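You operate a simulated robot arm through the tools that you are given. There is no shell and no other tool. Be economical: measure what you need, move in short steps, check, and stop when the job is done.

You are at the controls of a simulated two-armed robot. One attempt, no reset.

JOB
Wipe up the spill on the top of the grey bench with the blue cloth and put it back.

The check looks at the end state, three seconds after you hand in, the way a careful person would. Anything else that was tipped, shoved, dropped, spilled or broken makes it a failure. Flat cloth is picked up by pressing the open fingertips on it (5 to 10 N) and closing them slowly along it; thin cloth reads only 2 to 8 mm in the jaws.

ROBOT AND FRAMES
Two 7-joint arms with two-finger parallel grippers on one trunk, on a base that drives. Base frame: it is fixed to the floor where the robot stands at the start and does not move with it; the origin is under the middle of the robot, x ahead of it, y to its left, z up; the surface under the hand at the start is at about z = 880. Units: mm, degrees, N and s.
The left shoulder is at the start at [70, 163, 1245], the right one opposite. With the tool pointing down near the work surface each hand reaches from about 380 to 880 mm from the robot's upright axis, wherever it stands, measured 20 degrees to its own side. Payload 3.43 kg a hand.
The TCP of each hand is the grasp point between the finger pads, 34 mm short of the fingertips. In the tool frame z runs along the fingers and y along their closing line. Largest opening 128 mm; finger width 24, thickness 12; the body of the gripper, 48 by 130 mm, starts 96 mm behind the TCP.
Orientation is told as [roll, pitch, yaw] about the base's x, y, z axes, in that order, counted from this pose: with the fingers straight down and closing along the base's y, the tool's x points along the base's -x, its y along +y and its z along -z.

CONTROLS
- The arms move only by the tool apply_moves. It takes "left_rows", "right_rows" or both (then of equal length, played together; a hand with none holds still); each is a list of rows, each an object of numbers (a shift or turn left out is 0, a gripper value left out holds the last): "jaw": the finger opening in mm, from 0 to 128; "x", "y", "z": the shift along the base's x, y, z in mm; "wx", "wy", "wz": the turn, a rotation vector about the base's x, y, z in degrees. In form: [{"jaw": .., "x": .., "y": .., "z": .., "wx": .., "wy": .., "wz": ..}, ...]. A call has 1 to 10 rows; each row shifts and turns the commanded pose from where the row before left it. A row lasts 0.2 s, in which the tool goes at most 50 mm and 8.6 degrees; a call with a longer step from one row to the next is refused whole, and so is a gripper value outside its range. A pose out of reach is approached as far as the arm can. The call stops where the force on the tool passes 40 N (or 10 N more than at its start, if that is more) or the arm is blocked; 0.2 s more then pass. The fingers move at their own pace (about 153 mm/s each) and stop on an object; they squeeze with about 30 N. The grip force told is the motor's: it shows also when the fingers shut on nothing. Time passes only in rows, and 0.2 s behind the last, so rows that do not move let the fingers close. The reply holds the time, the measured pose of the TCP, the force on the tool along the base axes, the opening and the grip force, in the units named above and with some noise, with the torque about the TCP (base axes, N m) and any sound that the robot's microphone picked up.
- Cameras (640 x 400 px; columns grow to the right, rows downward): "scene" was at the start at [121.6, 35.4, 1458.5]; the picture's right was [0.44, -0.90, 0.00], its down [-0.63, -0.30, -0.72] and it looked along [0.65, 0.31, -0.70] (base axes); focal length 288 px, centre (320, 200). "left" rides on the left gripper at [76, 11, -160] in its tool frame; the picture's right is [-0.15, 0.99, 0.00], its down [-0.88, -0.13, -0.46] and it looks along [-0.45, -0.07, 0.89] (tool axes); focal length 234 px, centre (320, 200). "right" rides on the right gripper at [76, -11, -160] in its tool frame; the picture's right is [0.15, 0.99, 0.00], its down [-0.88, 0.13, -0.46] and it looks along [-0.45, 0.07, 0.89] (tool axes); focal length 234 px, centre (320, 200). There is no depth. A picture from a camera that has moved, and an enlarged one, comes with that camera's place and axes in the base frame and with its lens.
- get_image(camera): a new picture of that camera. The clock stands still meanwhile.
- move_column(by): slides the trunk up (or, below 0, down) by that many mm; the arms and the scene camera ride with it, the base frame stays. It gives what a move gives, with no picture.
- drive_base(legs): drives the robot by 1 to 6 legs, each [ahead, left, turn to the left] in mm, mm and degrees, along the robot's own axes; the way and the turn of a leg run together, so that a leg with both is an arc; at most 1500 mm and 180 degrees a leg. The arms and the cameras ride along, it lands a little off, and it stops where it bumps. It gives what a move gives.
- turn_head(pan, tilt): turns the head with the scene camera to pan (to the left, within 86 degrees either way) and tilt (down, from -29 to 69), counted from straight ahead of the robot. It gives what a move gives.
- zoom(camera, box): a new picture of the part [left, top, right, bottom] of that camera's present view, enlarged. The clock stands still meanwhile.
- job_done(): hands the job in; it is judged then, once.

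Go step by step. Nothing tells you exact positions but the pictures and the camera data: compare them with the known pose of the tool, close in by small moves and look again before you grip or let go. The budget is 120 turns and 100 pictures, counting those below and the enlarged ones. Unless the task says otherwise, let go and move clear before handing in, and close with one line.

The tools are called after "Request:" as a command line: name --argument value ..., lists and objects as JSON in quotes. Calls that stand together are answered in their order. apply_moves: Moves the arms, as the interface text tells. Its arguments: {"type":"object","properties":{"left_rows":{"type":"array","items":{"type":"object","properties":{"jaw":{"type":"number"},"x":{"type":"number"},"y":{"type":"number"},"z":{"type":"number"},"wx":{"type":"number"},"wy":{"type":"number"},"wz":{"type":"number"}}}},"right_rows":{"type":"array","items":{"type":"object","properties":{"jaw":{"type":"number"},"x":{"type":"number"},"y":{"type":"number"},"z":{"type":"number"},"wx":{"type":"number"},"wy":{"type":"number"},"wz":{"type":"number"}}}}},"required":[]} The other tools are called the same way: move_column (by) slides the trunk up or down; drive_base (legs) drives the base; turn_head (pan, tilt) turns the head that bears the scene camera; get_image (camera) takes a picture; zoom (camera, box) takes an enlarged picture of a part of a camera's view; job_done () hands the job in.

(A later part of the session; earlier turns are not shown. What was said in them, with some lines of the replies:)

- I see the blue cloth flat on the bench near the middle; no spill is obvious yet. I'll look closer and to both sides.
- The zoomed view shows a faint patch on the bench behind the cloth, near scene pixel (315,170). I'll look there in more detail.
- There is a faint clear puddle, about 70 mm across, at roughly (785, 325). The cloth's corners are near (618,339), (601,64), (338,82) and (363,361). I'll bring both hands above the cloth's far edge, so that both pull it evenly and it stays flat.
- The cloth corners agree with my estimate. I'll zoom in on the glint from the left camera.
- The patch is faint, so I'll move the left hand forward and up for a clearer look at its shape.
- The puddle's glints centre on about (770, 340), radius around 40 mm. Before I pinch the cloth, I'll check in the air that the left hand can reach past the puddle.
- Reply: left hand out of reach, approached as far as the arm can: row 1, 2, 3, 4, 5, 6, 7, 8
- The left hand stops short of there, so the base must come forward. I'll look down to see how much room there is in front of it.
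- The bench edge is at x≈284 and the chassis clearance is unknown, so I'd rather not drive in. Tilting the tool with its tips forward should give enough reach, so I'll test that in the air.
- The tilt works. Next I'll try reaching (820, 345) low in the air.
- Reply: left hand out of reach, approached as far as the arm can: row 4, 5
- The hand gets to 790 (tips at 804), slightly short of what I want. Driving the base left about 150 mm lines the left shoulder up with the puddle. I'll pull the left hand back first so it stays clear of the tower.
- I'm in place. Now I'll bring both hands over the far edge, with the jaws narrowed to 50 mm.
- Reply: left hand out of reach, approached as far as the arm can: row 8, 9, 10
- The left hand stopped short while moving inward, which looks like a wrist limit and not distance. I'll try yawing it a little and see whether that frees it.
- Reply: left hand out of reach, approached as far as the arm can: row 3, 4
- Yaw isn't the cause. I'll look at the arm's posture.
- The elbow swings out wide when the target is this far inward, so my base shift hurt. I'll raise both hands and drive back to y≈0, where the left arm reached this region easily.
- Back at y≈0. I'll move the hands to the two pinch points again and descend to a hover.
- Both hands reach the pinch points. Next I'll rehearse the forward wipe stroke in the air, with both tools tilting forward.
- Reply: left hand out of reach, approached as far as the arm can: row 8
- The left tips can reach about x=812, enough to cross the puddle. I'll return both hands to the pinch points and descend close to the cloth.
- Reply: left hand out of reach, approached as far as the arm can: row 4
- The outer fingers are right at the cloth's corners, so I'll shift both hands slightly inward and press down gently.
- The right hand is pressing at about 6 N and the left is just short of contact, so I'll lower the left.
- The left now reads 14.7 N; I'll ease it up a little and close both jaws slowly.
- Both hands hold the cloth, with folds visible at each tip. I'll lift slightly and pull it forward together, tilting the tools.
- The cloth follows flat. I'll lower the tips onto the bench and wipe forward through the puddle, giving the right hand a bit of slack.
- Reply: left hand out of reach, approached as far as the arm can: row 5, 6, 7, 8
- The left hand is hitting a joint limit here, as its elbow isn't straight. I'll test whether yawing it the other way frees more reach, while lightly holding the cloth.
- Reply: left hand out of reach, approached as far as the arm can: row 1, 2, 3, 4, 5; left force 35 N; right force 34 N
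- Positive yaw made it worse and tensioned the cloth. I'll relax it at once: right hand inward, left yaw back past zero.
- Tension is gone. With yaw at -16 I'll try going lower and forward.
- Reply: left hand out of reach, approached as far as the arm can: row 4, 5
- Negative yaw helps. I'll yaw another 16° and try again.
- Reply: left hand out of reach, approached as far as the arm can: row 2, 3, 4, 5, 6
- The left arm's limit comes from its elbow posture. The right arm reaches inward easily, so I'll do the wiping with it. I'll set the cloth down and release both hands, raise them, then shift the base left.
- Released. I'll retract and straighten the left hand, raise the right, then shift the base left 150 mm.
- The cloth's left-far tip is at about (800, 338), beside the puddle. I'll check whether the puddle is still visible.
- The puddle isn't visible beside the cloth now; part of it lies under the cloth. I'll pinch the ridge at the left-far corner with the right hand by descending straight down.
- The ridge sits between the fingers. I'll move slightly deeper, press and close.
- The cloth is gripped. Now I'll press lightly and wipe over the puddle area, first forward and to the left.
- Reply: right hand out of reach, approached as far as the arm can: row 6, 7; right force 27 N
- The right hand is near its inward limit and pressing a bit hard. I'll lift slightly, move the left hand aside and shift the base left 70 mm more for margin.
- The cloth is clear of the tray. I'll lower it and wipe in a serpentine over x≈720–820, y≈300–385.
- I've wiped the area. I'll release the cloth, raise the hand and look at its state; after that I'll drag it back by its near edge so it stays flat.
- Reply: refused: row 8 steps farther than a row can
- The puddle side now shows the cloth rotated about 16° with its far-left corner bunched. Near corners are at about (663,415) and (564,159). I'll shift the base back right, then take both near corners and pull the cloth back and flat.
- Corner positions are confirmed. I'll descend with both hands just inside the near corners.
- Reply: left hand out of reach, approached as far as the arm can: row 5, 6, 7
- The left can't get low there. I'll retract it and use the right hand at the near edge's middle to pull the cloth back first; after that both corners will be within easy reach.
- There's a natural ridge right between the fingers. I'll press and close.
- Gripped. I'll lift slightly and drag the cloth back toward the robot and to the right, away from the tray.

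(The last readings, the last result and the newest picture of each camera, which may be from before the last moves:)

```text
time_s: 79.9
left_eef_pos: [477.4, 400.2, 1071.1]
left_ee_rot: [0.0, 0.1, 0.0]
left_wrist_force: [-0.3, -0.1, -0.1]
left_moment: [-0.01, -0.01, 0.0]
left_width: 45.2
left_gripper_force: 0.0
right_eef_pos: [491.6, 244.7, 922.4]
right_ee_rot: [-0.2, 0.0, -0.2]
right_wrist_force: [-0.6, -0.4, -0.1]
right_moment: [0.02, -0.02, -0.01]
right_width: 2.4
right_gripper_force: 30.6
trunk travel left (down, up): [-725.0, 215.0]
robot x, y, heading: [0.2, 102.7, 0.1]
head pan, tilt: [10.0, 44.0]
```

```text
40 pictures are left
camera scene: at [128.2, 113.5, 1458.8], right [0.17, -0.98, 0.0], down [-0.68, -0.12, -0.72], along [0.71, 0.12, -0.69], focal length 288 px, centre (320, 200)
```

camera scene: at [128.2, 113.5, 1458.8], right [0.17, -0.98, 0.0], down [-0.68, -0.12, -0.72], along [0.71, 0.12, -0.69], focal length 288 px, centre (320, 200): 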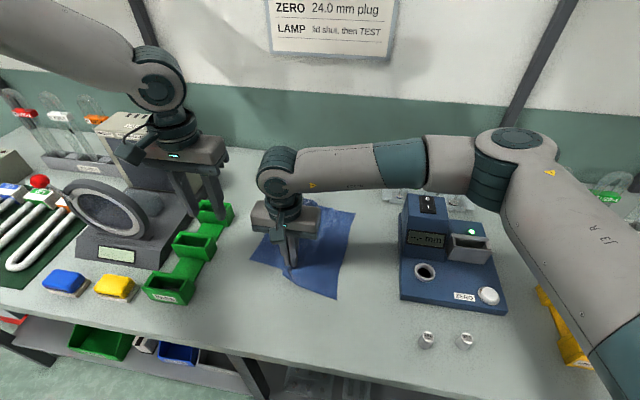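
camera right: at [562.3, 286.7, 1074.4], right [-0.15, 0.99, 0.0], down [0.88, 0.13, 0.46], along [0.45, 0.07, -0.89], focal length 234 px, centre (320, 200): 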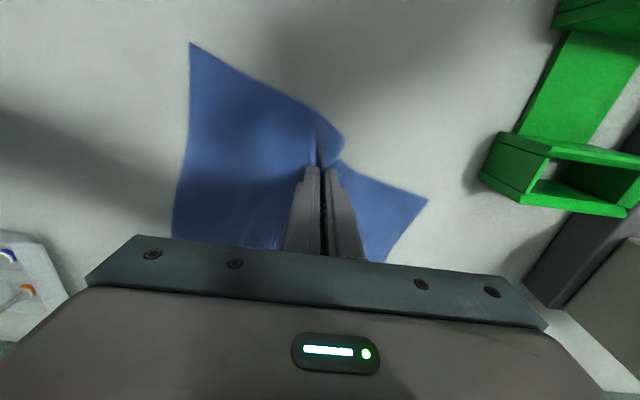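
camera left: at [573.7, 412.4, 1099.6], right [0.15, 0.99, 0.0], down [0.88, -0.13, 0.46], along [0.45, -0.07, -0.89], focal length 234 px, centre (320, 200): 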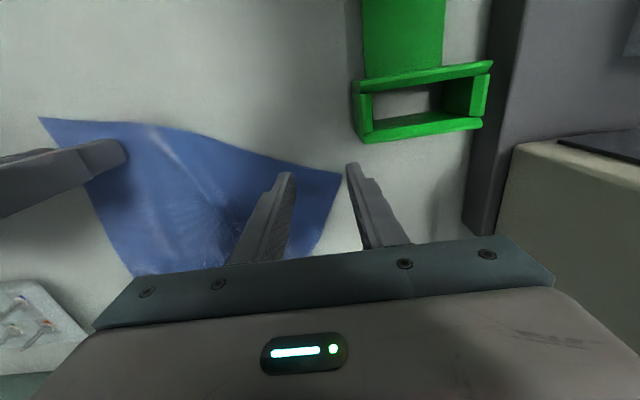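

It works well. I'll pull another ~95 mm, then release and inspect.

Request:
apply_moves --right_rows '[{"x": -16, "y": -2}, {"x": -16, "y": -2}, {"x": -16, "y": -2}, {"x": -16, "y": -2}, {"x": -16}, {"x": -12}, {"z": -5}, {"jaw": 30}, {"jaw": 45}, {}]'

Request:
apply_moves --right_rows '[{"z": 25}, {"z": 40}, {"z": 40}, {"z": 20, "y": -30}, {"y": -45}, {"y": -45}, {"y": -45}, {"y": -20}]'

Request:
turn_head --pan 20 --tilt 50

Request:
get_image --camera "scene"

Request:
zoom --camera "scene" --box '[230, 60, 390, 160]'

```text
time_s: 82.1
left_eef_pos: [477.9, 400.0, 1069.8]
left_ee_rot: [0.0, 0.0, 0.0]
left_wrist_force: [-0.2, 0.6, 0.5]
left_moment: [-0.03, 0.02, -0.01]
left_width: 45.0
left_gripper_force: 0.1
right_eef_pos: [401.2, 235.6, 916.6]
right_ee_rot: [-0.1, 0.0, -0.1]
right_wrist_force: [-0.4, 0.3, 0.1]
right_moment: [-0.01, 0.0, 0.01]
right_width: 44.9
right_gripper_force: 0.1
trunk travel left (down, up): [-725.0, 215.0]
robot x, y, heading: [0.7, 98.7, -0.2]
head pan, tilt: [10.0, 44.0]
```

```text
time_s: 83.9
left_eef_pos: [478.4, 400.5, 1070.7]
left_ee_rot: [0.1, -0.1, 0.1]
left_wrist_force: [-0.6, -0.3, 0.4]
left_moment: [0.02, -0.01, 0.0]
left_width: 45.2
left_gripper_force: 0.0
right_eef_pos: [400.9, 49.9, 1041.6]
right_ee_rot: [0.0, 0.0, -0.1]
right_wrist_force: [-0.2, 0.2, -0.5]
right_moment: [0.0, 0.0, -0.06]
right_width: 45.3
right_gripper_force: 0.1
trunk travel left (down, up): [-725.0, 215.0]
robot x, y, heading: [-1.9, 101.2, 0.1]
head pan, tilt: [10.0, 44.0]
```

```text
time_s: 84.7
left_eef_pos: [477.6, 400.6, 1069.1]
left_ee_rot: [0.0, 0.0, 0.0]
left_wrist_force: [0.6, 0.2, -1.2]
left_moment: [0.03, -0.01, 0.01]
left_width: 45.1
left_gripper_force: 0.1
right_eef_pos: [400.5, 51.0, 1040.5]
right_ee_rot: [-0.1, 0.1, 0.0]
right_wrist_force: [0.1, -0.9, 0.5]
right_moment: [0.0, 0.0, 0.0]
right_width: 45.3
right_gripper_force: 0.1
trunk travel left (down, up): [-725.0, 215.0]
robot x, y, heading: [-1.8, 99.5, 0.3]
head pan, tilt: [20.0, 50.0]
```

```text
39 pictures are left
camera scene: at [120.0, 125.9, 1450.5], right [0.34, -0.94, 0.0], down [-0.72, -0.26, -0.64], along [0.6, 0.22, -0.77], focal length 288 px, centre (320, 200)
```

scene: 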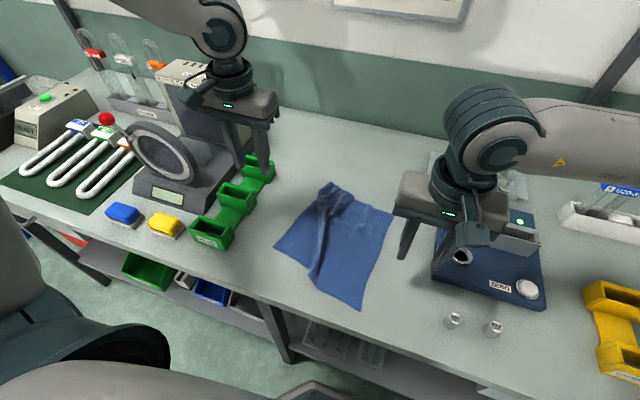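

```text
4.00 times, centred on (310, 110) of scene
camera zoom: at [120.0, 125.9, 1450.5], right [0.34, -0.94, 0.0], down [-0.72, -0.26, -0.64], along [0.6, 0.22, -0.77], focal length 1152 px, centre (360, 560)
```

zoom: 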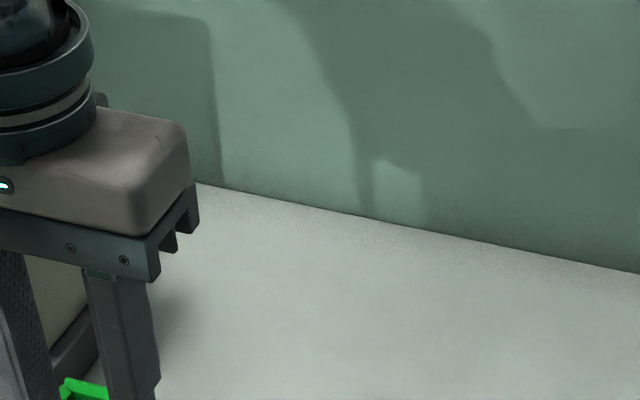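

I'll check the puddle spot, which should sit near pixel (327,148) in this view.

Request:
zoom --camera "scene" --box '[270, 105, 398, 185]'

Request:
zoom --camera "scene" --box '[230, 160, 430, 320]'

```text
5.00 times, centred on (334, 145) of scene
camera zoom: at [120.0, 125.9, 1450.5], right [0.34, -0.94, 0.0], down [-0.72, -0.26, -0.64], along [0.6, 0.22, -0.77], focal length 1440 px, centre (250, 475)
```

zoom: 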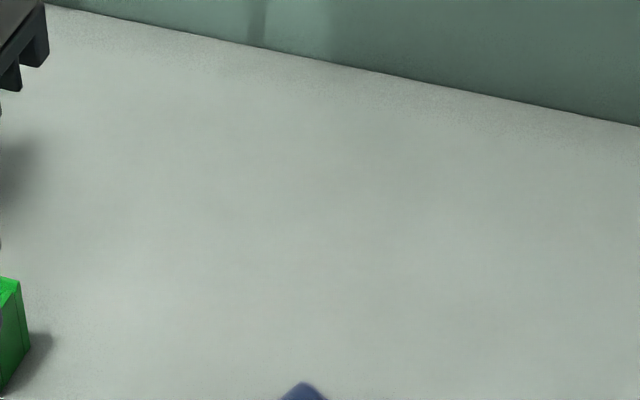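

```text
2.50 times, centred on (330, 240) of scene
camera zoom: at [120.0, 125.9, 1450.5], right [0.34, -0.94, 0.0], down [-0.72, -0.26, -0.64], along [0.6, 0.22, -0.77], focal length 720 px, centre (295, 100)
```

zoom: 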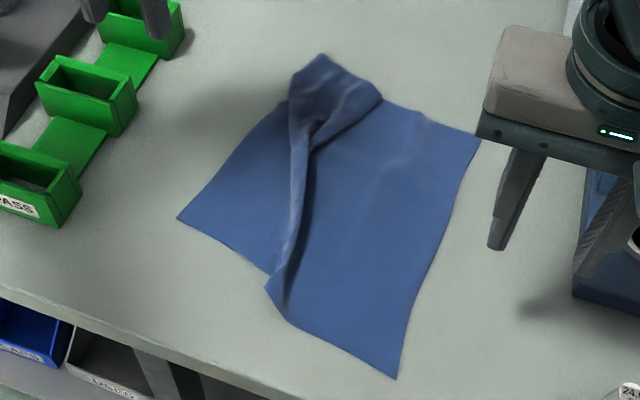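

The puddle spot looks clean. The cloth is back roughly in place but has a fold and a bunched far-left corner. I'll move the base back to y≈0, then stretch it flat with both hands.

Request:
drive_base --legs '[[0, -100, 0]]'

Request:
apply_moves --left_rows '[{"x": 25, "y": 0}, {"x": 25}, {"x": 25}, {"x": 25}, {"x": 15}, {}, {}]' --right_rows '[{"x": 24, "y": 25}, {"x": 24, "y": 25}, {"x": 24, "y": 25}, {"x": 24, "y": 25}, {"x": 24, "y": 25}, {"x": 24, "y": 25}, {"x": 20, "y": 25}]'

Request:
get_image --camera "left"

Request:
get_image --camera "right"

```text
time_s: 85.8
left_eef_pos: [478.1, 299.5, 1071.2]
left_ee_rot: [0.0, 0.0, -0.1]
left_wrist_force: [-0.7, 0.6, 1.0]
left_moment: [-0.03, -0.03, 0.01]
left_width: 45.3
left_gripper_force: 0.1
right_eef_pos: [399.8, -50.1, 1041.3]
right_ee_rot: [-0.2, 0.1, 0.0]
right_wrist_force: [-0.6, 0.5, 0.0]
right_moment: [0.02, -0.01, -0.04]
right_width: 45.0
right_gripper_force: 0.1
trunk travel left (down, up): [-725.0, 215.0]
robot x, y, heading: [-2.8, 3.0, 0.1]
head pan, tilt: [20.0, 50.0]
```

```text
time_s: 87.4
left_eef_pos: [593.8, 300.1, 1069.5]
left_ee_rot: [-0.1, 0.0, -0.1]
left_wrist_force: [-0.1, 0.2, 0.2]
left_moment: [-0.01, 0.03, 0.03]
left_width: 45.3
left_gripper_force: 0.1
right_eef_pos: [565.3, 124.6, 1040.0]
right_ee_rot: [-0.1, 0.1, -0.2]
right_wrist_force: [-0.1, 0.6, -0.8]
right_moment: [-0.02, 0.02, -0.01]
right_width: 45.1
right_gripper_force: 0.1
trunk travel left (down, up): [-725.0, 215.0]
robot x, y, heading: [-1.0, -3.9, -0.1]
head pan, tilt: [20.0, 50.0]
```

```text
35 pictures are left
camera left: at [518.6, 311.8, 1229.8], right [0.15, 0.99, 0.0], down [0.88, -0.13, 0.46], along [0.45, -0.07, -0.89], focal length 234 px, centre (320, 200)
```

left: 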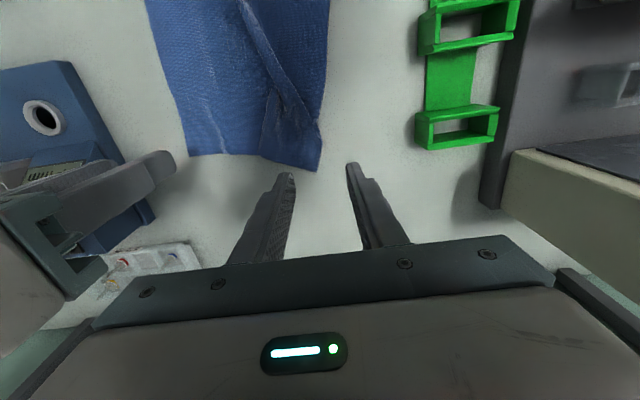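

```text
34 pictures are left
camera right: at [489.1, 113.9, 1199.6], right [-0.15, 0.99, 0.0], down [0.88, 0.13, 0.46], along [0.45, 0.06, -0.89], focal length 234 px, centre (320, 200)
```

right: 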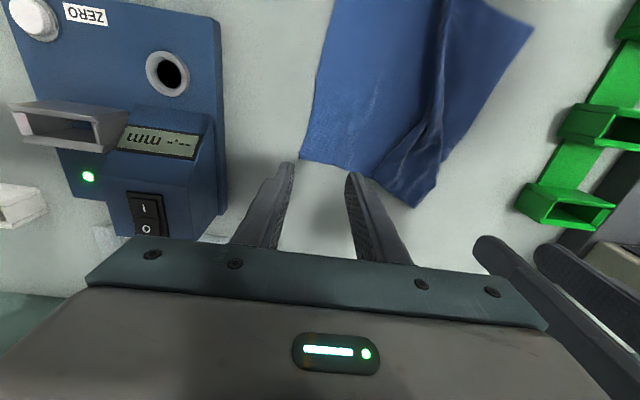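

The far-left tip is at (640,290), the far-right at (589,95). I'll pinch just inside each, then stretch the far edge sideways.

Request:
apply_moves --left_rows '[{"jaw": 32, "x": 12, "y": -10, "z": -20}, {"x": 12, "y": -10, "z": -20}, {"z": -25}, {"z": -25}, {"z": -25}, {"z": -25}, {"z": -8}]' --right_rows '[{"jaw": 32, "x": 3, "y": -4, "z": -15}, {"x": 3, "y": -3, "z": -15}, {"z": -20}, {"z": -20}, {"z": -20}, {"z": -20}, {"z": -8}]'

Request:
get_image --camera "left"

Request:
get_image --camera "right"

```text
time_s: 89.0
left_eef_pos: [616.5, 279.4, 921.3]
left_ee_rot: [-0.1, -0.1, -0.1]
left_wrist_force: [0.0, -0.3, 0.1]
left_moment: [0.02, -0.01, 0.01]
left_width: 32.1
left_gripper_force: 0.0
right_eef_pos: [570.2, 116.0, 922.0]
right_ee_rot: [0.0, 0.0, -0.1]
right_wrist_force: [-0.3, -0.1, 0.6]
right_moment: [0.03, -0.02, -0.03]
right_width: 32.1
right_gripper_force: 0.0
trunk travel left (down, up): [-725.0, 215.0]
robot x, y, heading: [0.6, -1.9, 0.2]
head pan, tilt: [20.0, 50.0]
```

```text
33 pictures are left
camera left: at [541.5, 291.5, 1082.3], right [0.15, 0.99, 0.0], down [0.88, -0.13, 0.46], along [0.45, -0.07, -0.89], focal length 234 px, centre (320, 200)
```

left: 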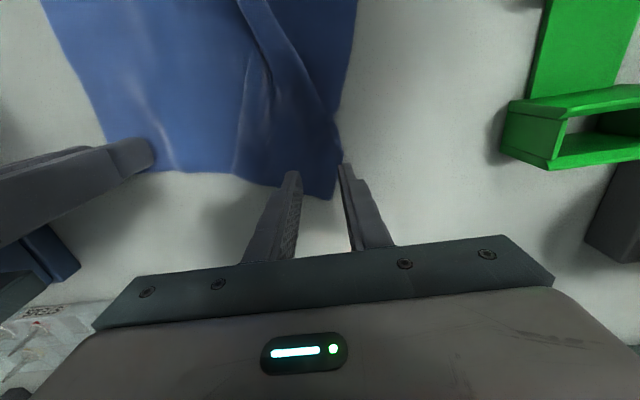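

```text
32 pictures are left
camera right: at [494.6, 105.3, 1081.8], right [-0.15, 0.99, 0.0], down [0.88, 0.13, 0.46], along [0.45, 0.07, -0.89], focal length 234 px, centre (320, 200)
```

right: 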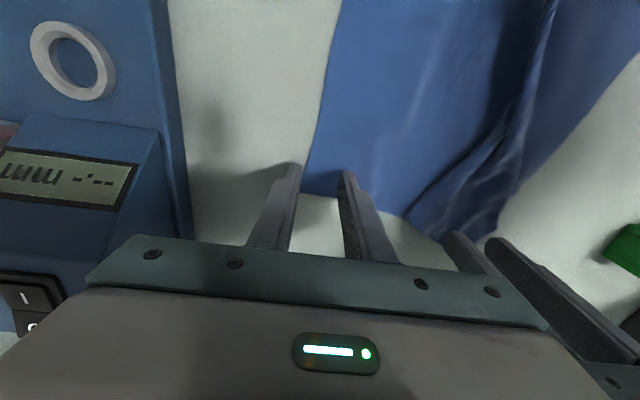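

Well placed. Small inward nudges, press and close.

Request:
apply_moves --left_rows '[{"x": -4, "y": -6}, {"z": -4}, {"z": -2.5}, {"jaw": 26}, {"jaw": 20}, {"jaw": 14}, {"jaw": 8}, {"jaw": 2}, {"jaw": 0}, {}]' --right_rows '[{"x": -6, "y": 7}, {"z": -4}, {"z": -3}, {"jaw": 26}, {"jaw": 20}, {"jaw": 14}, {"jaw": 8}, {"jaw": 2}, {"jaw": 0}, {}]'

Request:
get_image --camera "left"

```text
time_s: 91.2
left_eef_pos: [610.1, 275.5, 918.2]
left_ee_rot: [-0.1, -0.1, -0.1]
left_wrist_force: [-0.9, 0.2, 1.0]
left_moment: [0.0, -0.01, 0.0]
left_width: 2.0
left_gripper_force: 29.7
left hand out of reach, approached as far as the arm can: row 2
right_eef_pos: [565.6, 124.9, 916.1]
right_ee_rot: [-0.2, 0.0, 0.0]
right_wrist_force: [-0.5, 0.8, 0.4]
right_moment: [0.02, -0.02, 0.03]
right_width: 0.0
right_gripper_force: 29.8
trunk travel left (down, up): [-725.0, 215.0]
robot x, y, heading: [-1.6, -3.3, -0.2]
head pan, tilt: [20.0, 50.0]
```

```text
31 pictures are left
camera left: at [534.7, 288.2, 1079.1], right [0.15, 0.99, 0.0], down [0.88, -0.13, 0.46], along [0.45, -0.07, -0.89], focal length 234 px, centre (320, 200)
```

left: 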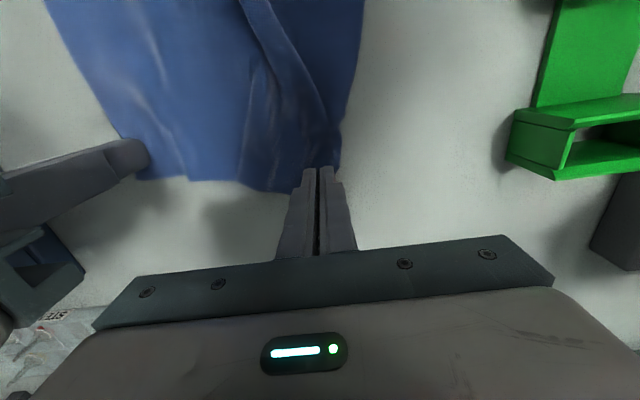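

The left holds; the right missed. I'll reopen it and press more firmly.

Request:
apply_moves --right_rows '[{"z": 6, "jaw": 40}, {"x": -4, "y": 2}, {"z": -6}, {"z": -1}, {}]'

```text
time_s: 92.4
left_eef_pos: [610.2, 275.7, 919.2]
left_ee_rot: [-0.1, -0.1, -0.1]
left_wrist_force: [-0.1, -0.3, -0.1]
left_moment: [-0.01, -0.03, -0.01]
left_width: 1.7
left_gripper_force: 30.4
right_eef_pos: [560.2, 126.3, 914.7]
right_ee_rot: [0.1, 0.0, -0.2]
right_wrist_force: [0.3, 0.7, 4.3]
right_moment: [-0.04, -0.03, 0.02]
right_width: 39.5
right_gripper_force: 0.1
trunk travel left (down, up): [-725.0, 215.0]
robot x, y, heading: [-1.0, -4.7, -0.2]
head pan, tilt: [20.0, 50.0]
```

Request:
apply_moves --right_rows '[{"z": -0.6}, {"jaw": 34}, {"jaw": 28}, {"jaw": 22}, {"jaw": 16}, {"jaw": 10}, {"jaw": 5}, {"jaw": 0}, {}]'

```text
time_s: 94.4
left_eef_pos: [610.2, 276.4, 919.7]
left_ee_rot: [-0.1, -0.2, -0.1]
left_wrist_force: [-0.2, 0.1, -0.1]
left_moment: [0.0, -0.03, -0.01]
left_width: 1.7
left_gripper_force: 29.8
right_eef_pos: [561.0, 126.5, 914.2]
right_ee_rot: [0.0, -0.2, 0.0]
right_wrist_force: [0.7, 0.4, 12.5]
right_moment: [0.05, -0.08, 0.01]
right_width: 2.5
right_gripper_force: 30.4
trunk travel left (down, up): [-725.0, 215.0]
robot x, y, heading: [0.5, -1.1, 0.1]
head pan, tilt: [20.0, 50.0]
```

Both hold. I'll lift a little and stretch the far edge apart, watching tension.

Request:
apply_moves --left_rows '[{"z": 8}, {"x": -3, "y": 7}, {"x": -3, "y": 7}, {"x": -3, "y": 7}, {"x": -3, "y": 7}, {"y": 5}, {}]' --right_rows '[{"z": 12}, {"y": -7}, {"y": -7}, {"y": -7}, {"y": -6}, {"x": 3, "y": -5}, {}]'

Request:
get_image --camera "left"

Request:
get_image --camera "scene"

```text
time_s: 96.0
left_eef_pos: [597.5, 307.8, 925.8]
left_ee_rot: [-0.1, 0.0, 0.0]
left_wrist_force: [-0.1, -0.4, -0.5]
left_moment: [-0.02, 0.01, -0.04]
left_width: 2.1
left_gripper_force: 29.9
right_eef_pos: [564.7, 93.7, 925.4]
right_ee_rot: [-0.1, 0.0, -0.2]
right_wrist_force: [0.5, -0.9, 0.0]
right_moment: [-0.03, 0.03, 0.01]
right_width: 2.3
right_gripper_force: 30.3
trunk travel left (down, up): [-725.0, 215.0]
robot x, y, heading: [0.9, 0.1, -0.1]
head pan, tilt: [20.0, 50.0]
```

```text
30 pictures are left
camera left: at [523.7, 320.0, 1086.6], right [0.15, 0.99, 0.0], down [0.88, -0.13, 0.46], along [0.45, -0.07, -0.89], focal length 234 px, centre (320, 200)
```

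left: 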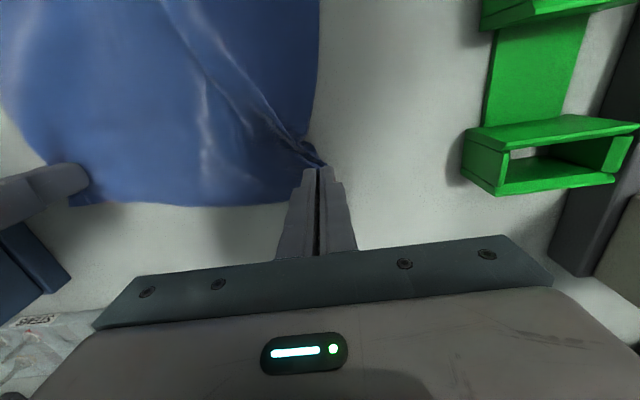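

```text
29 pictures are left
camera scene: at [119.9, 24.6, 1450.5], right [0.34, -0.94, 0.0], down [-0.72, -0.26, -0.64], along [0.6, 0.22, -0.77], focal length 288 px, centre (320, 200)
```

scene: 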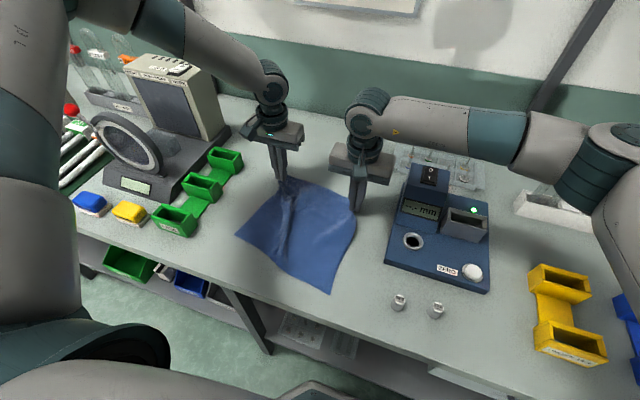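

Much flatter and no tension yet. I'll stretch a bit more, then lift the far edge to let the fold fall out and lay it back down.

Request:
apply_moves --left_rows '[{"y": 6}, {"y": 6}, {"x": -2, "z": 20}, {"x": -5, "z": 25}, {"x": -8, "z": 25}, {"x": -10, "z": 25}, {"x": -10, "z": 20}, {}]' --right_rows '[{"y": -4}, {"y": -3}, {"x": -2, "z": 20}, {"x": -5, "z": 25}, {"x": -8, "z": 25}, {"x": -10, "z": 25}, {"x": -10, "z": 20}, {}]'

Request:
get_image --camera "scene"

```text
time_s: 97.8
left_eef_pos: [564.0, 320.1, 1040.3]
left_ee_rot: [0.1, 0.2, 0.0]
left_wrist_force: [-0.9, -6.7, 1.2]
left_moment: [-0.26, 0.05, -0.04]
left_width: 1.9
left_gripper_force: 30.5
right_eef_pos: [528.8, 87.3, 1041.4]
right_ee_rot: [0.0, 0.0, 0.0]
right_wrist_force: [1.4, 6.1, 0.4]
right_moment: [0.2, -0.04, 0.08]
right_width: 2.4
right_gripper_force: 29.8
trunk travel left (down, up): [-725.0, 215.0]
robot x, y, heading: [3.6, 0.2, -0.2]
head pan, tilt: [20.0, 50.0]
```

```text
28 pictures are left
camera scene: at [121.0, 24.6, 1450.3], right [0.34, -0.94, 0.0], down [-0.72, -0.26, -0.64], along [0.6, 0.22, -0.77], focal length 288 px, centre (320, 200)
```

scene: 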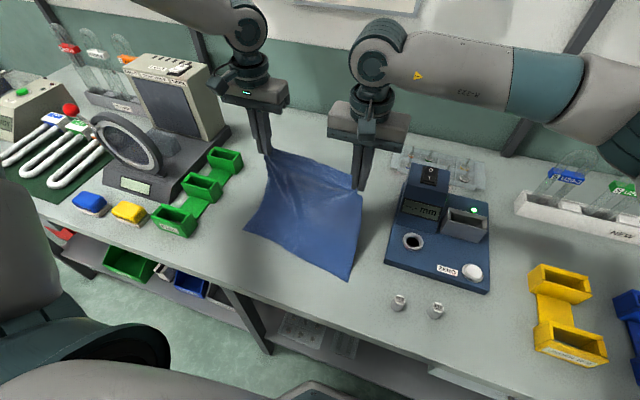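

The cloth is smooth now, though about 50 mm forward and 30 mm right of its old place. I'll lift it clear, carry it back, and lay it from the near edge forward.

Request:
apply_moves --left_rows '[{"y": -1, "z": 25}, {"y": -1, "z": 25}, {"z": 25}, {"z": 25}, {"z": 15}, {"x": -28}, {"x": -28}, {"x": -28}, {"x": -28}, {"x": -28}]' --right_rows '[{"y": 1, "z": 25}, {"y": 1, "x": 5, "z": 25}, {"x": 5, "z": 25}, {"z": 25}, {"z": 15}, {"x": -28}, {"x": -28}, {"x": -28}, {"x": -28}, {"x": -28}]'

Request:
get_image --camera "scene"

```text
time_s: 100.0
left_eef_pos: [422.0, 318.4, 1156.9]
left_ee_rot: [0.0, -0.2, 0.0]
left_wrist_force: [-0.6, -3.4, 0.4]
left_moment: [-0.14, -0.03, -0.04]
left_width: 1.8
left_gripper_force: 30.1
right_eef_pos: [397.6, 90.6, 1158.5]
right_ee_rot: [-0.1, -0.1, -0.1]
right_wrist_force: [-0.7, 3.9, 0.2]
right_moment: [0.12, -0.04, 0.08]
right_width: 2.4
right_gripper_force: 30.0
trunk travel left (down, up): [-725.0, 215.0]
robot x, y, heading: [0.4, 0.3, -0.2]
head pan, tilt: [20.0, 50.0]
```

```text
27 pictures are left
camera scene: at [117.7, 25.1, 1450.7], right [0.34, -0.94, 0.0], down [-0.72, -0.26, -0.64], along [0.61, 0.22, -0.77], focal length 288 px, centre (320, 200)
```

scene: 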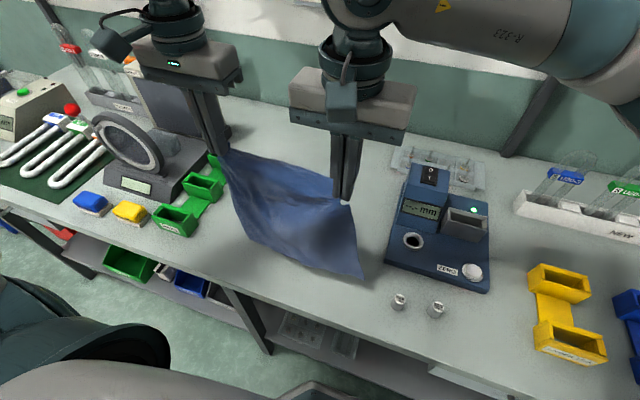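

The cloth hangs flat between the hands. I'll raise it a touch more, let it settle, and check where its lower edge hangs.

Request:
apply_moves --left_rows '[{"z": 15}, {}, {}, {}, {}, {}, {}]' --right_rows '[{"z": 15}, {}, {}, {}, {}, {}, {}]'

Request:
zoom --camera "scene" --box '[160, 80, 480, 320]'

```text
time_s: 101.6
left_eef_pos: [423.7, 318.8, 1171.5]
left_ee_rot: [0.0, 0.0, -0.1]
left_wrist_force: [0.5, -3.7, 0.2]
left_moment: [-0.09, 0.0, -0.01]
left_width: 1.9
left_gripper_force: 30.1
right_eef_pos: [399.0, 89.8, 1172.6]
right_ee_rot: [0.0, 0.0, -0.1]
right_wrist_force: [0.6, 3.7, 0.0]
right_moment: [0.11, -0.02, 0.08]
right_width: 2.3
right_gripper_force: 30.0
trunk travel left (down, up): [-725.0, 215.0]
robot x, y, heading: [-0.3, 1.8, -0.1]
head pan, tilt: [20.0, 50.0]
```

```text
1.67 times, centred on (320, 200) of scene
camera zoom: at [119.6, 24.6, 1450.5], right [0.34, -0.94, 0.0], down [-0.72, -0.26, -0.64], along [0.6, 0.22, -0.77], focal length 480 px, centre (320, 200)
```

zoom: 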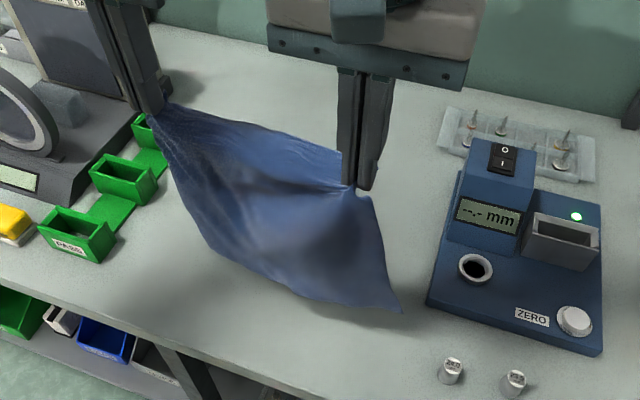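

The cloth hangs slightly skewed, lower edge about 50 mm to the right of the hands. I'll drive back 60 and left 65 mm so the near edge hangs above its old line, then lay it forward while correcting the skew.

Request:
drive_base --legs '[[-60, 65, 0]]'

Request:
apply_moves --left_rows '[{"z": -20}, {"z": -15}, {}, {}]' --right_rows '[{"z": -20}, {"z": -15}, {}, {}]'

Request:
get_image --camera "scene"

```text
time_s: 102.7
left_eef_pos: [364.2, 380.2, 1171.0]
left_ee_rot: [0.0, 0.1, -0.1]
left_wrist_force: [1.1, -3.0, 0.2]
left_moment: [-0.13, 0.02, -0.01]
left_width: 1.7
left_gripper_force: 30.4
right_eef_pos: [341.3, 152.6, 1172.3]
right_ee_rot: [0.1, 0.2, -0.2]
right_wrist_force: [-0.1, 2.8, 0.5]
right_moment: [0.14, 0.02, 0.04]
right_width: 2.2
right_gripper_force: 30.1
trunk travel left (down, up): [-725.0, 215.0]
robot x, y, heading: [-62.9, 61.1, 0.0]
head pan, tilt: [20.0, 50.0]
```

```text
time_s: 103.7
left_eef_pos: [365.7, 382.0, 1136.1]
left_ee_rot: [0.0, 0.1, -0.1]
left_wrist_force: [0.3, -3.2, 0.3]
left_moment: [-0.12, 0.03, -0.01]
left_width: 1.8
left_gripper_force: 30.3
right_eef_pos: [341.5, 152.3, 1137.0]
right_ee_rot: [0.0, 0.1, -0.1]
right_wrist_force: [1.2, 3.9, -1.0]
right_moment: [0.13, -0.01, 0.08]
right_width: 2.6
right_gripper_force: 29.7
trunk travel left (down, up): [-725.0, 215.0]
robot x, y, heading: [-59.7, 62.7, -0.0]
head pan, tilt: [20.0, 50.0]
```

```text
25 pictures are left
camera scene: at [61.2, 88.1, 1450.4], right [0.34, -0.94, 0.0], down [-0.72, -0.26, -0.64], along [0.6, 0.22, -0.77], focal length 288 px, centre (320, 200)
```

scene: 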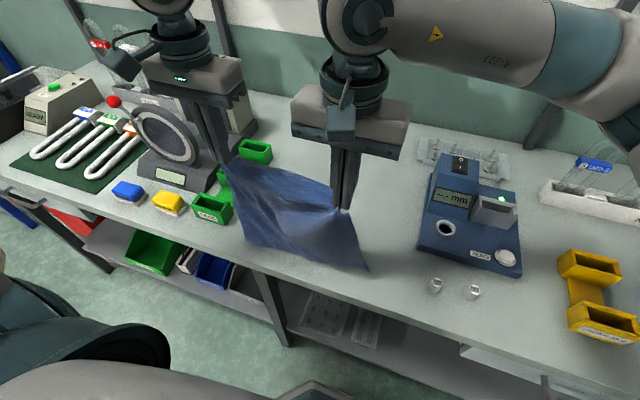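

The near edge hangs over its old line. I'll lay it down forward.

Request:
apply_moves --left_rows '[{"x": 6, "z": -16}, {"x": 14, "y": -3, "z": -18}, {"x": 17, "y": -4, "z": -18}, {"x": 18, "y": -5, "z": -18}, {"x": 18, "y": -5, "z": -18}, {"x": 19, "y": -5, "z": -18}, {"x": 20, "y": -5, "z": -18}, {"x": 20, "y": -5, "z": -16}, {"x": 20, "y": -4, "z": -14}]' --right_rows '[{"x": 6, "z": -16}, {"x": 14, "y": -3, "z": -18}, {"x": 17, "y": -4, "z": -18}, {"x": 18, "y": -5, "z": -18}, {"x": 18, "y": -5, "z": -18}, {"x": 19, "y": -5, "z": -18}, {"x": 20, "y": -5, "z": -18}, {"x": 20, "y": -5, "z": -16}, {"x": 20, "y": -4, "z": -14}]'

Request:
get_image --camera "scene"

```text
time_s: 105.7
left_eef_pos: [517.0, 347.2, 980.9]
left_ee_rot: [0.0, 0.1, 0.0]
left_wrist_force: [0.7, -3.1, -0.6]
left_moment: [-0.15, 0.07, -0.04]
left_width: 2.1
left_gripper_force: 29.8
right_eef_pos: [492.4, 118.3, 981.7]
right_ee_rot: [0.1, 0.0, -0.2]
right_wrist_force: [0.5, 4.5, -0.2]
right_moment: [0.13, 0.01, 0.07]
right_width: 2.3
right_gripper_force: 29.7
trunk travel left (down, up): [-725.0, 215.0]
robot x, y, heading: [-57.9, 64.2, -0.3]
head pan, tilt: [20.0, 50.0]
```

```text
24 pictures are left
camera scene: at [62.1, 88.7, 1450.3], right [0.34, -0.94, 0.0], down [-0.72, -0.26, -0.64], along [0.6, 0.22, -0.77], focal length 288 px, centre (320, 200)
```

scene: 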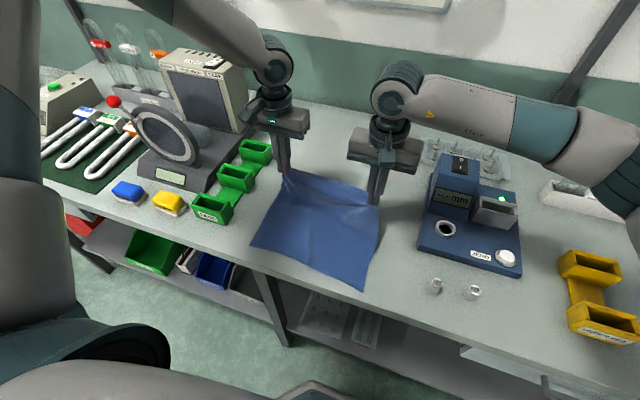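

Laying nicely; near corners at (329,354) and (315,89). I'll drive forward ~55 mm to bring the far edge out, then lower it.

Request:
drive_base --legs '[[55, 0, 0]]'

Request:
apply_moves --left_rows '[{"x": 4, "y": -4, "z": -15}, {"x": 6, "y": -4, "z": -15}, {"x": 6, "y": -4, "z": -15}, {"x": 6, "y": -4, "z": -12}, {}, {}]' --right_rows '[{"x": 4, "y": -4, "z": -15}, {"x": 6, "y": -4, "z": -15}, {"x": 6, "y": -4, "z": -15}, {"x": 6, "y": -4, "z": -12}, {}, {}]'

Request:
get_image --camera "scene"

```text
time_s: 106.7
left_eef_pos: [567.1, 347.5, 984.9]
left_ee_rot: [0.0, -0.1, 0.0]
left_wrist_force: [-1.1, -3.5, 0.4]
left_moment: [-0.15, -0.02, -0.02]
left_width: 2.0
left_gripper_force: 29.9
right_eef_pos: [543.4, 117.8, 984.6]
right_ee_rot: [0.1, -0.1, -0.1]
right_wrist_force: [0.3, 4.5, -0.6]
right_moment: [0.16, -0.05, 0.05]
right_width: 2.4
right_gripper_force: 30.1
trunk travel left (down, up): [-725.0, 215.0]
robot x, y, heading: [-3.8, 61.8, -0.3]
head pan, tilt: [20.0, 50.0]
```

```text
time_s: 108.1
left_eef_pos: [591.5, 332.4, 926.7]
left_ee_rot: [0.1, 0.1, 0.0]
left_wrist_force: [0.3, -3.3, 0.0]
left_moment: [-0.16, 0.05, -0.04]
left_width: 1.5
left_gripper_force: 29.8
right_eef_pos: [568.1, 102.6, 926.4]
right_ee_rot: [0.0, 0.1, 0.0]
right_wrist_force: [0.5, 3.0, 0.7]
right_moment: [0.14, 0.0, 0.06]
right_width: 2.5
right_gripper_force: 30.0
trunk travel left (down, up): [-725.0, 215.0]
robot x, y, heading: [-7.3, 65.0, -0.1]
head pan, tilt: [20.0, 50.0]
```

```text
23 pictures are left
camera scene: at [114.2, 88.7, 1450.4], right [0.34, -0.94, 0.0], down [-0.72, -0.26, -0.64], along [0.6, 0.22, -0.77], focal length 288 px, centre (320, 200)
```

scene: 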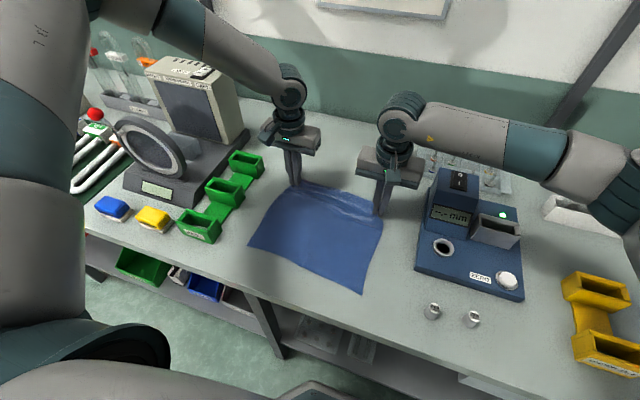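

Near corners now at about (383,359) and (358,89), within 20 mm of the original place. I'll lower to the bench, release gently, and rise.

Request:
apply_moves --left_rows '[{"x": -4, "z": -5}, {"x": -4, "z": -4}, {"jaw": 10}, {"jaw": 20}, {"jaw": 30}, {}, {"z": 10}, {"z": 30}, {"z": 40}, {"z": 40}]' --right_rows '[{"x": -4, "z": -5}, {"x": -4, "z": -4}, {"jaw": 10}, {"jaw": 20}, {"jaw": 30}, {}, {"z": 10}, {"z": 30}, {"z": 40}, {"z": 40}]'

Request:
get_image --camera "left"

Request:
get_image --camera "scene"

```text
time_s: 110.3
left_eef_pos: [582.2, 330.9, 1038.4]
left_ee_rot: [0.0, 0.0, -0.1]
left_wrist_force: [-0.3, 0.2, -0.5]
left_moment: [-0.01, -0.01, 0.03]
left_width: 30.0
left_gripper_force: 0.1
right_eef_pos: [558.7, 101.9, 1038.3]
right_ee_rot: [0.0, -0.1, -0.1]
right_wrist_force: [-0.2, 0.2, -1.0]
right_moment: [0.0, -0.04, -0.02]
right_width: 30.0
right_gripper_force: 0.0
trunk travel left (down, up): [-725.0, 215.0]
robot x, y, heading: [-9.2, 62.2, -0.3]
head pan, tilt: [20.0, 50.0]
```

```text
22 pictures are left
camera left: at [507.1, 343.0, 1198.3], right [0.15, 0.99, 0.0], down [0.88, -0.13, 0.46], along [0.45, -0.07, -0.89], focal length 234 px, centre (320, 200)
```

left: 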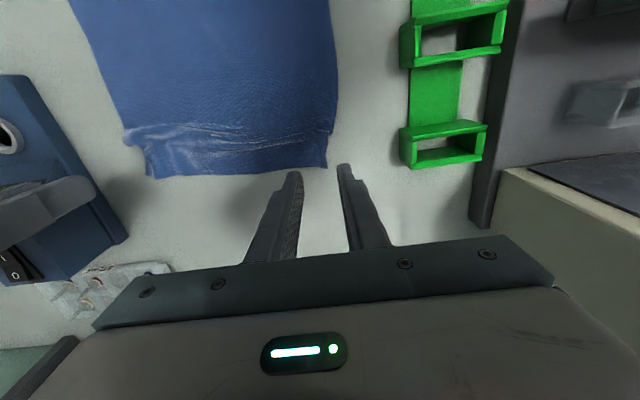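

```text
21 pictures are left
camera scene: at [112.2, 88.4, 1450.5], right [0.34, -0.94, 0.0], down [-0.72, -0.26, -0.64], along [0.61, 0.22, -0.77], focal length 288 px, centre (320, 200)
```

scene: 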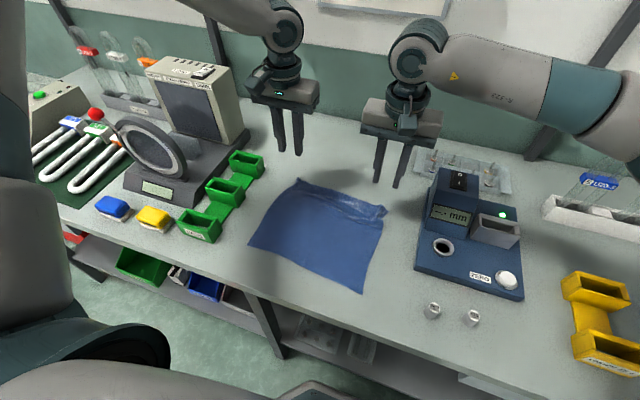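

The cloth is flat and back in place. I'll raise the hands, move the base to its start pose and inspect the puddle spot from the original viewpoint.

Request:
apply_moves --left_rows '[{"z": 30}, {"z": 30}, {"x": -25, "z": 5}, {"x": -35, "y": 20}, {"x": -35, "y": 30}, {"x": -35, "y": 40}, {"y": 40}, {"y": 40}]' --right_rows '[{"z": 30}, {"z": 40}, {"z": 40}, {"x": 10, "z": 14}, {"x": 10}, {"x": 10}, {}, {}]'

Request:
drive_base --legs '[[8, -62, 0]]'

Request:
turn_head --pan 25.8 --tilt 44.2

Request:
get_image --camera "scene"

Request:
zoom --camera "scene" --box '[250, 130, 410, 230]'

```text
refused: row 6 steps farther than a row can; nothing moved
```

```text
time_s: 111.2
left_eef_pos: [591.5, 273.7, 1036.2]
left_ee_rot: [-0.1, -0.1, 0.0]
left_wrist_force: [-0.5, 0.7, 0.6]
left_moment: [-0.04, 0.0, 0.04]
left_width: 30.2
left_gripper_force: 0.0
right_eef_pos: [567.3, 44.7, 1037.7]
right_ee_rot: [-0.3, 0.1, 0.0]
right_wrist_force: [-0.5, 0.0, 0.3]
right_moment: [-0.02, 0.01, -0.01]
right_width: 30.1
right_gripper_force: 0.0
trunk travel left (down, up): [-725.0, 215.0]
robot x, y, heading: [2.3, 0.2, 0.1]
head pan, tilt: [20.0, 50.0]
```

```text
time_s: 111.9
left_eef_pos: [590.9, 271.2, 1036.8]
left_ee_rot: [0.1, 0.1, 0.0]
left_wrist_force: [0.1, -0.9, 0.1]
left_moment: [-0.03, -0.02, 0.01]
left_width: 29.9
left_gripper_force: 0.1
right_eef_pos: [567.8, 41.5, 1037.8]
right_ee_rot: [0.1, 0.0, 0.0]
right_wrist_force: [-1.1, 0.2, -0.5]
right_moment: [0.06, 0.0, -0.05]
right_width: 30.0
right_gripper_force: 0.0
trunk travel left (down, up): [-725.0, 215.0]
robot x, y, heading: [0.6, 2.0, -0.0]
head pan, tilt: [25.8, 44.2]
```

```text
20 pictures are left
camera scene: at [123.5, 36.0, 1458.5], right [0.43, -0.9, 0.0], down [-0.63, -0.3, -0.72], along [0.65, 0.31, -0.7], focal length 288 px, centre (320, 200)
```

scene: 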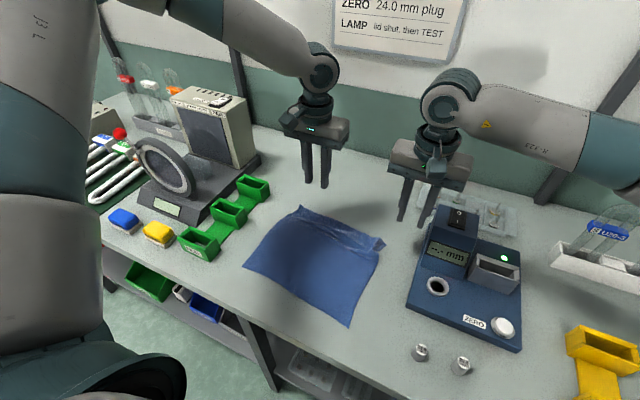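

```text
4.00 times, centred on (330, 180) of scene
camera zoom: at [123.5, 36.0, 1458.5], right [0.43, -0.9, 0.0], down [-0.63, -0.3, -0.72], along [0.65, 0.31, -0.7], focal length 1152 px, centre (280, 280)
```

zoom: 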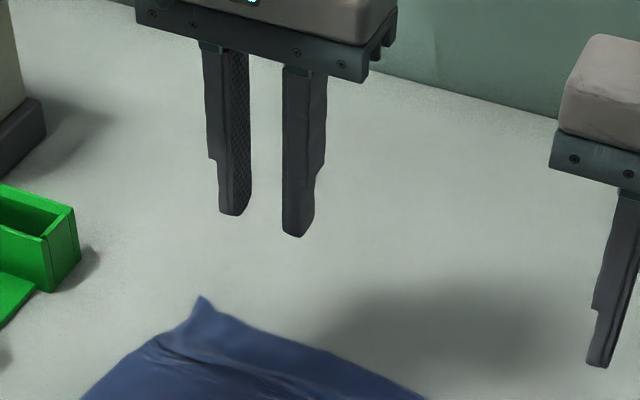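

The cloth corners match the start picture to within about 10 pixels. I'll move the hands out of the way to see the puddle spot.

Request:
apply_moves --left_rows '[{"z": 25}, {"z": 25}, {"x": -25, "y": 10}, {"x": -30, "y": 25}, {"x": -30, "y": 30}, {"x": -30, "y": 35}, {"y": 40}, {"y": 40}]' --right_rows '[{"z": 30}, {"z": 30}, {"z": 30}, {"z": 30}, {"x": 10, "y": -15}, {"x": 10, "y": -15}, {"y": -15}, {}]'

Request:
zoom --camera "scene" --box '[250, 130, 410, 230]'

Request:
get_image --camera "scene"

```text
time_s: 113.7
left_eef_pos: [475.9, 452.6, 1086.4]
left_ee_rot: [-0.1, 0.1, -0.1]
left_wrist_force: [0.0, -0.1, -0.1]
left_moment: [-0.02, -0.03, -0.01]
left_width: 29.9
left_gripper_force: 0.0
right_eef_pos: [588.1, -1.7, 1156.2]
right_ee_rot: [-0.1, 0.0, 0.0]
right_wrist_force: [-0.2, 0.3, 0.1]
right_moment: [-0.02, 0.03, 0.02]
right_width: 30.0
right_gripper_force: 0.1
trunk travel left (down, up): [-725.0, 215.0]
robot x, y, heading: [-0.4, 1.0, 0.0]
head pan, tilt: [25.8, 44.2]
```

```text
4.00 times, centred on (330, 180) of scene
camera zoom: at [123.0, 39.4, 1458.5], right [0.44, -0.9, 0.0], down [-0.63, -0.3, -0.72], along [0.65, 0.31, -0.7], focal length 1152 px, centre (280, 280)
```

zoom: 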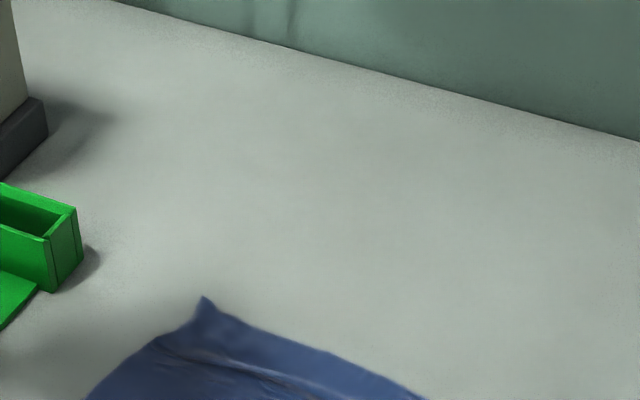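

```text
17 pictures are left
camera scene: at [123.0, 39.4, 1458.5], right [0.44, -0.9, 0.0], down [-0.63, -0.3, -0.72], along [0.65, 0.31, -0.7], focal length 288 px, centre (320, 200)
```

scene: 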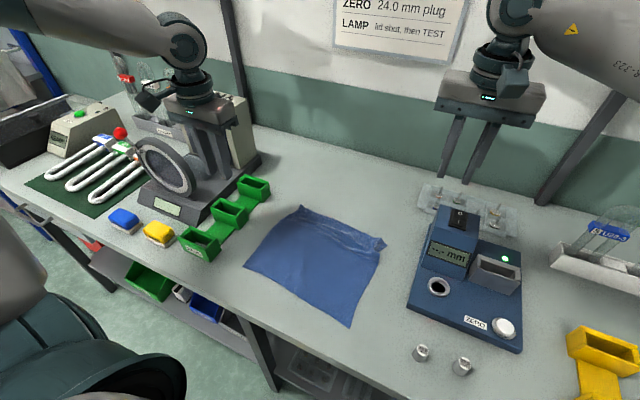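

The patch that was visible at the start is gone from the same viewpoint. The cloth lies flat in its old place, everything else looks undisturbed, and both hands are clear, so I'm handing in.

Request:
job_done

```text
The job is handed in.
```

I wiped up the spill with the blue cloth, and the spot looks clean from the same viewpoint where I first saw it. The cloth is back on the bench, nearly flat, with its corners about 10 pixels from where they were in the start picture. Nothing else looks moved, and both hands are clear.
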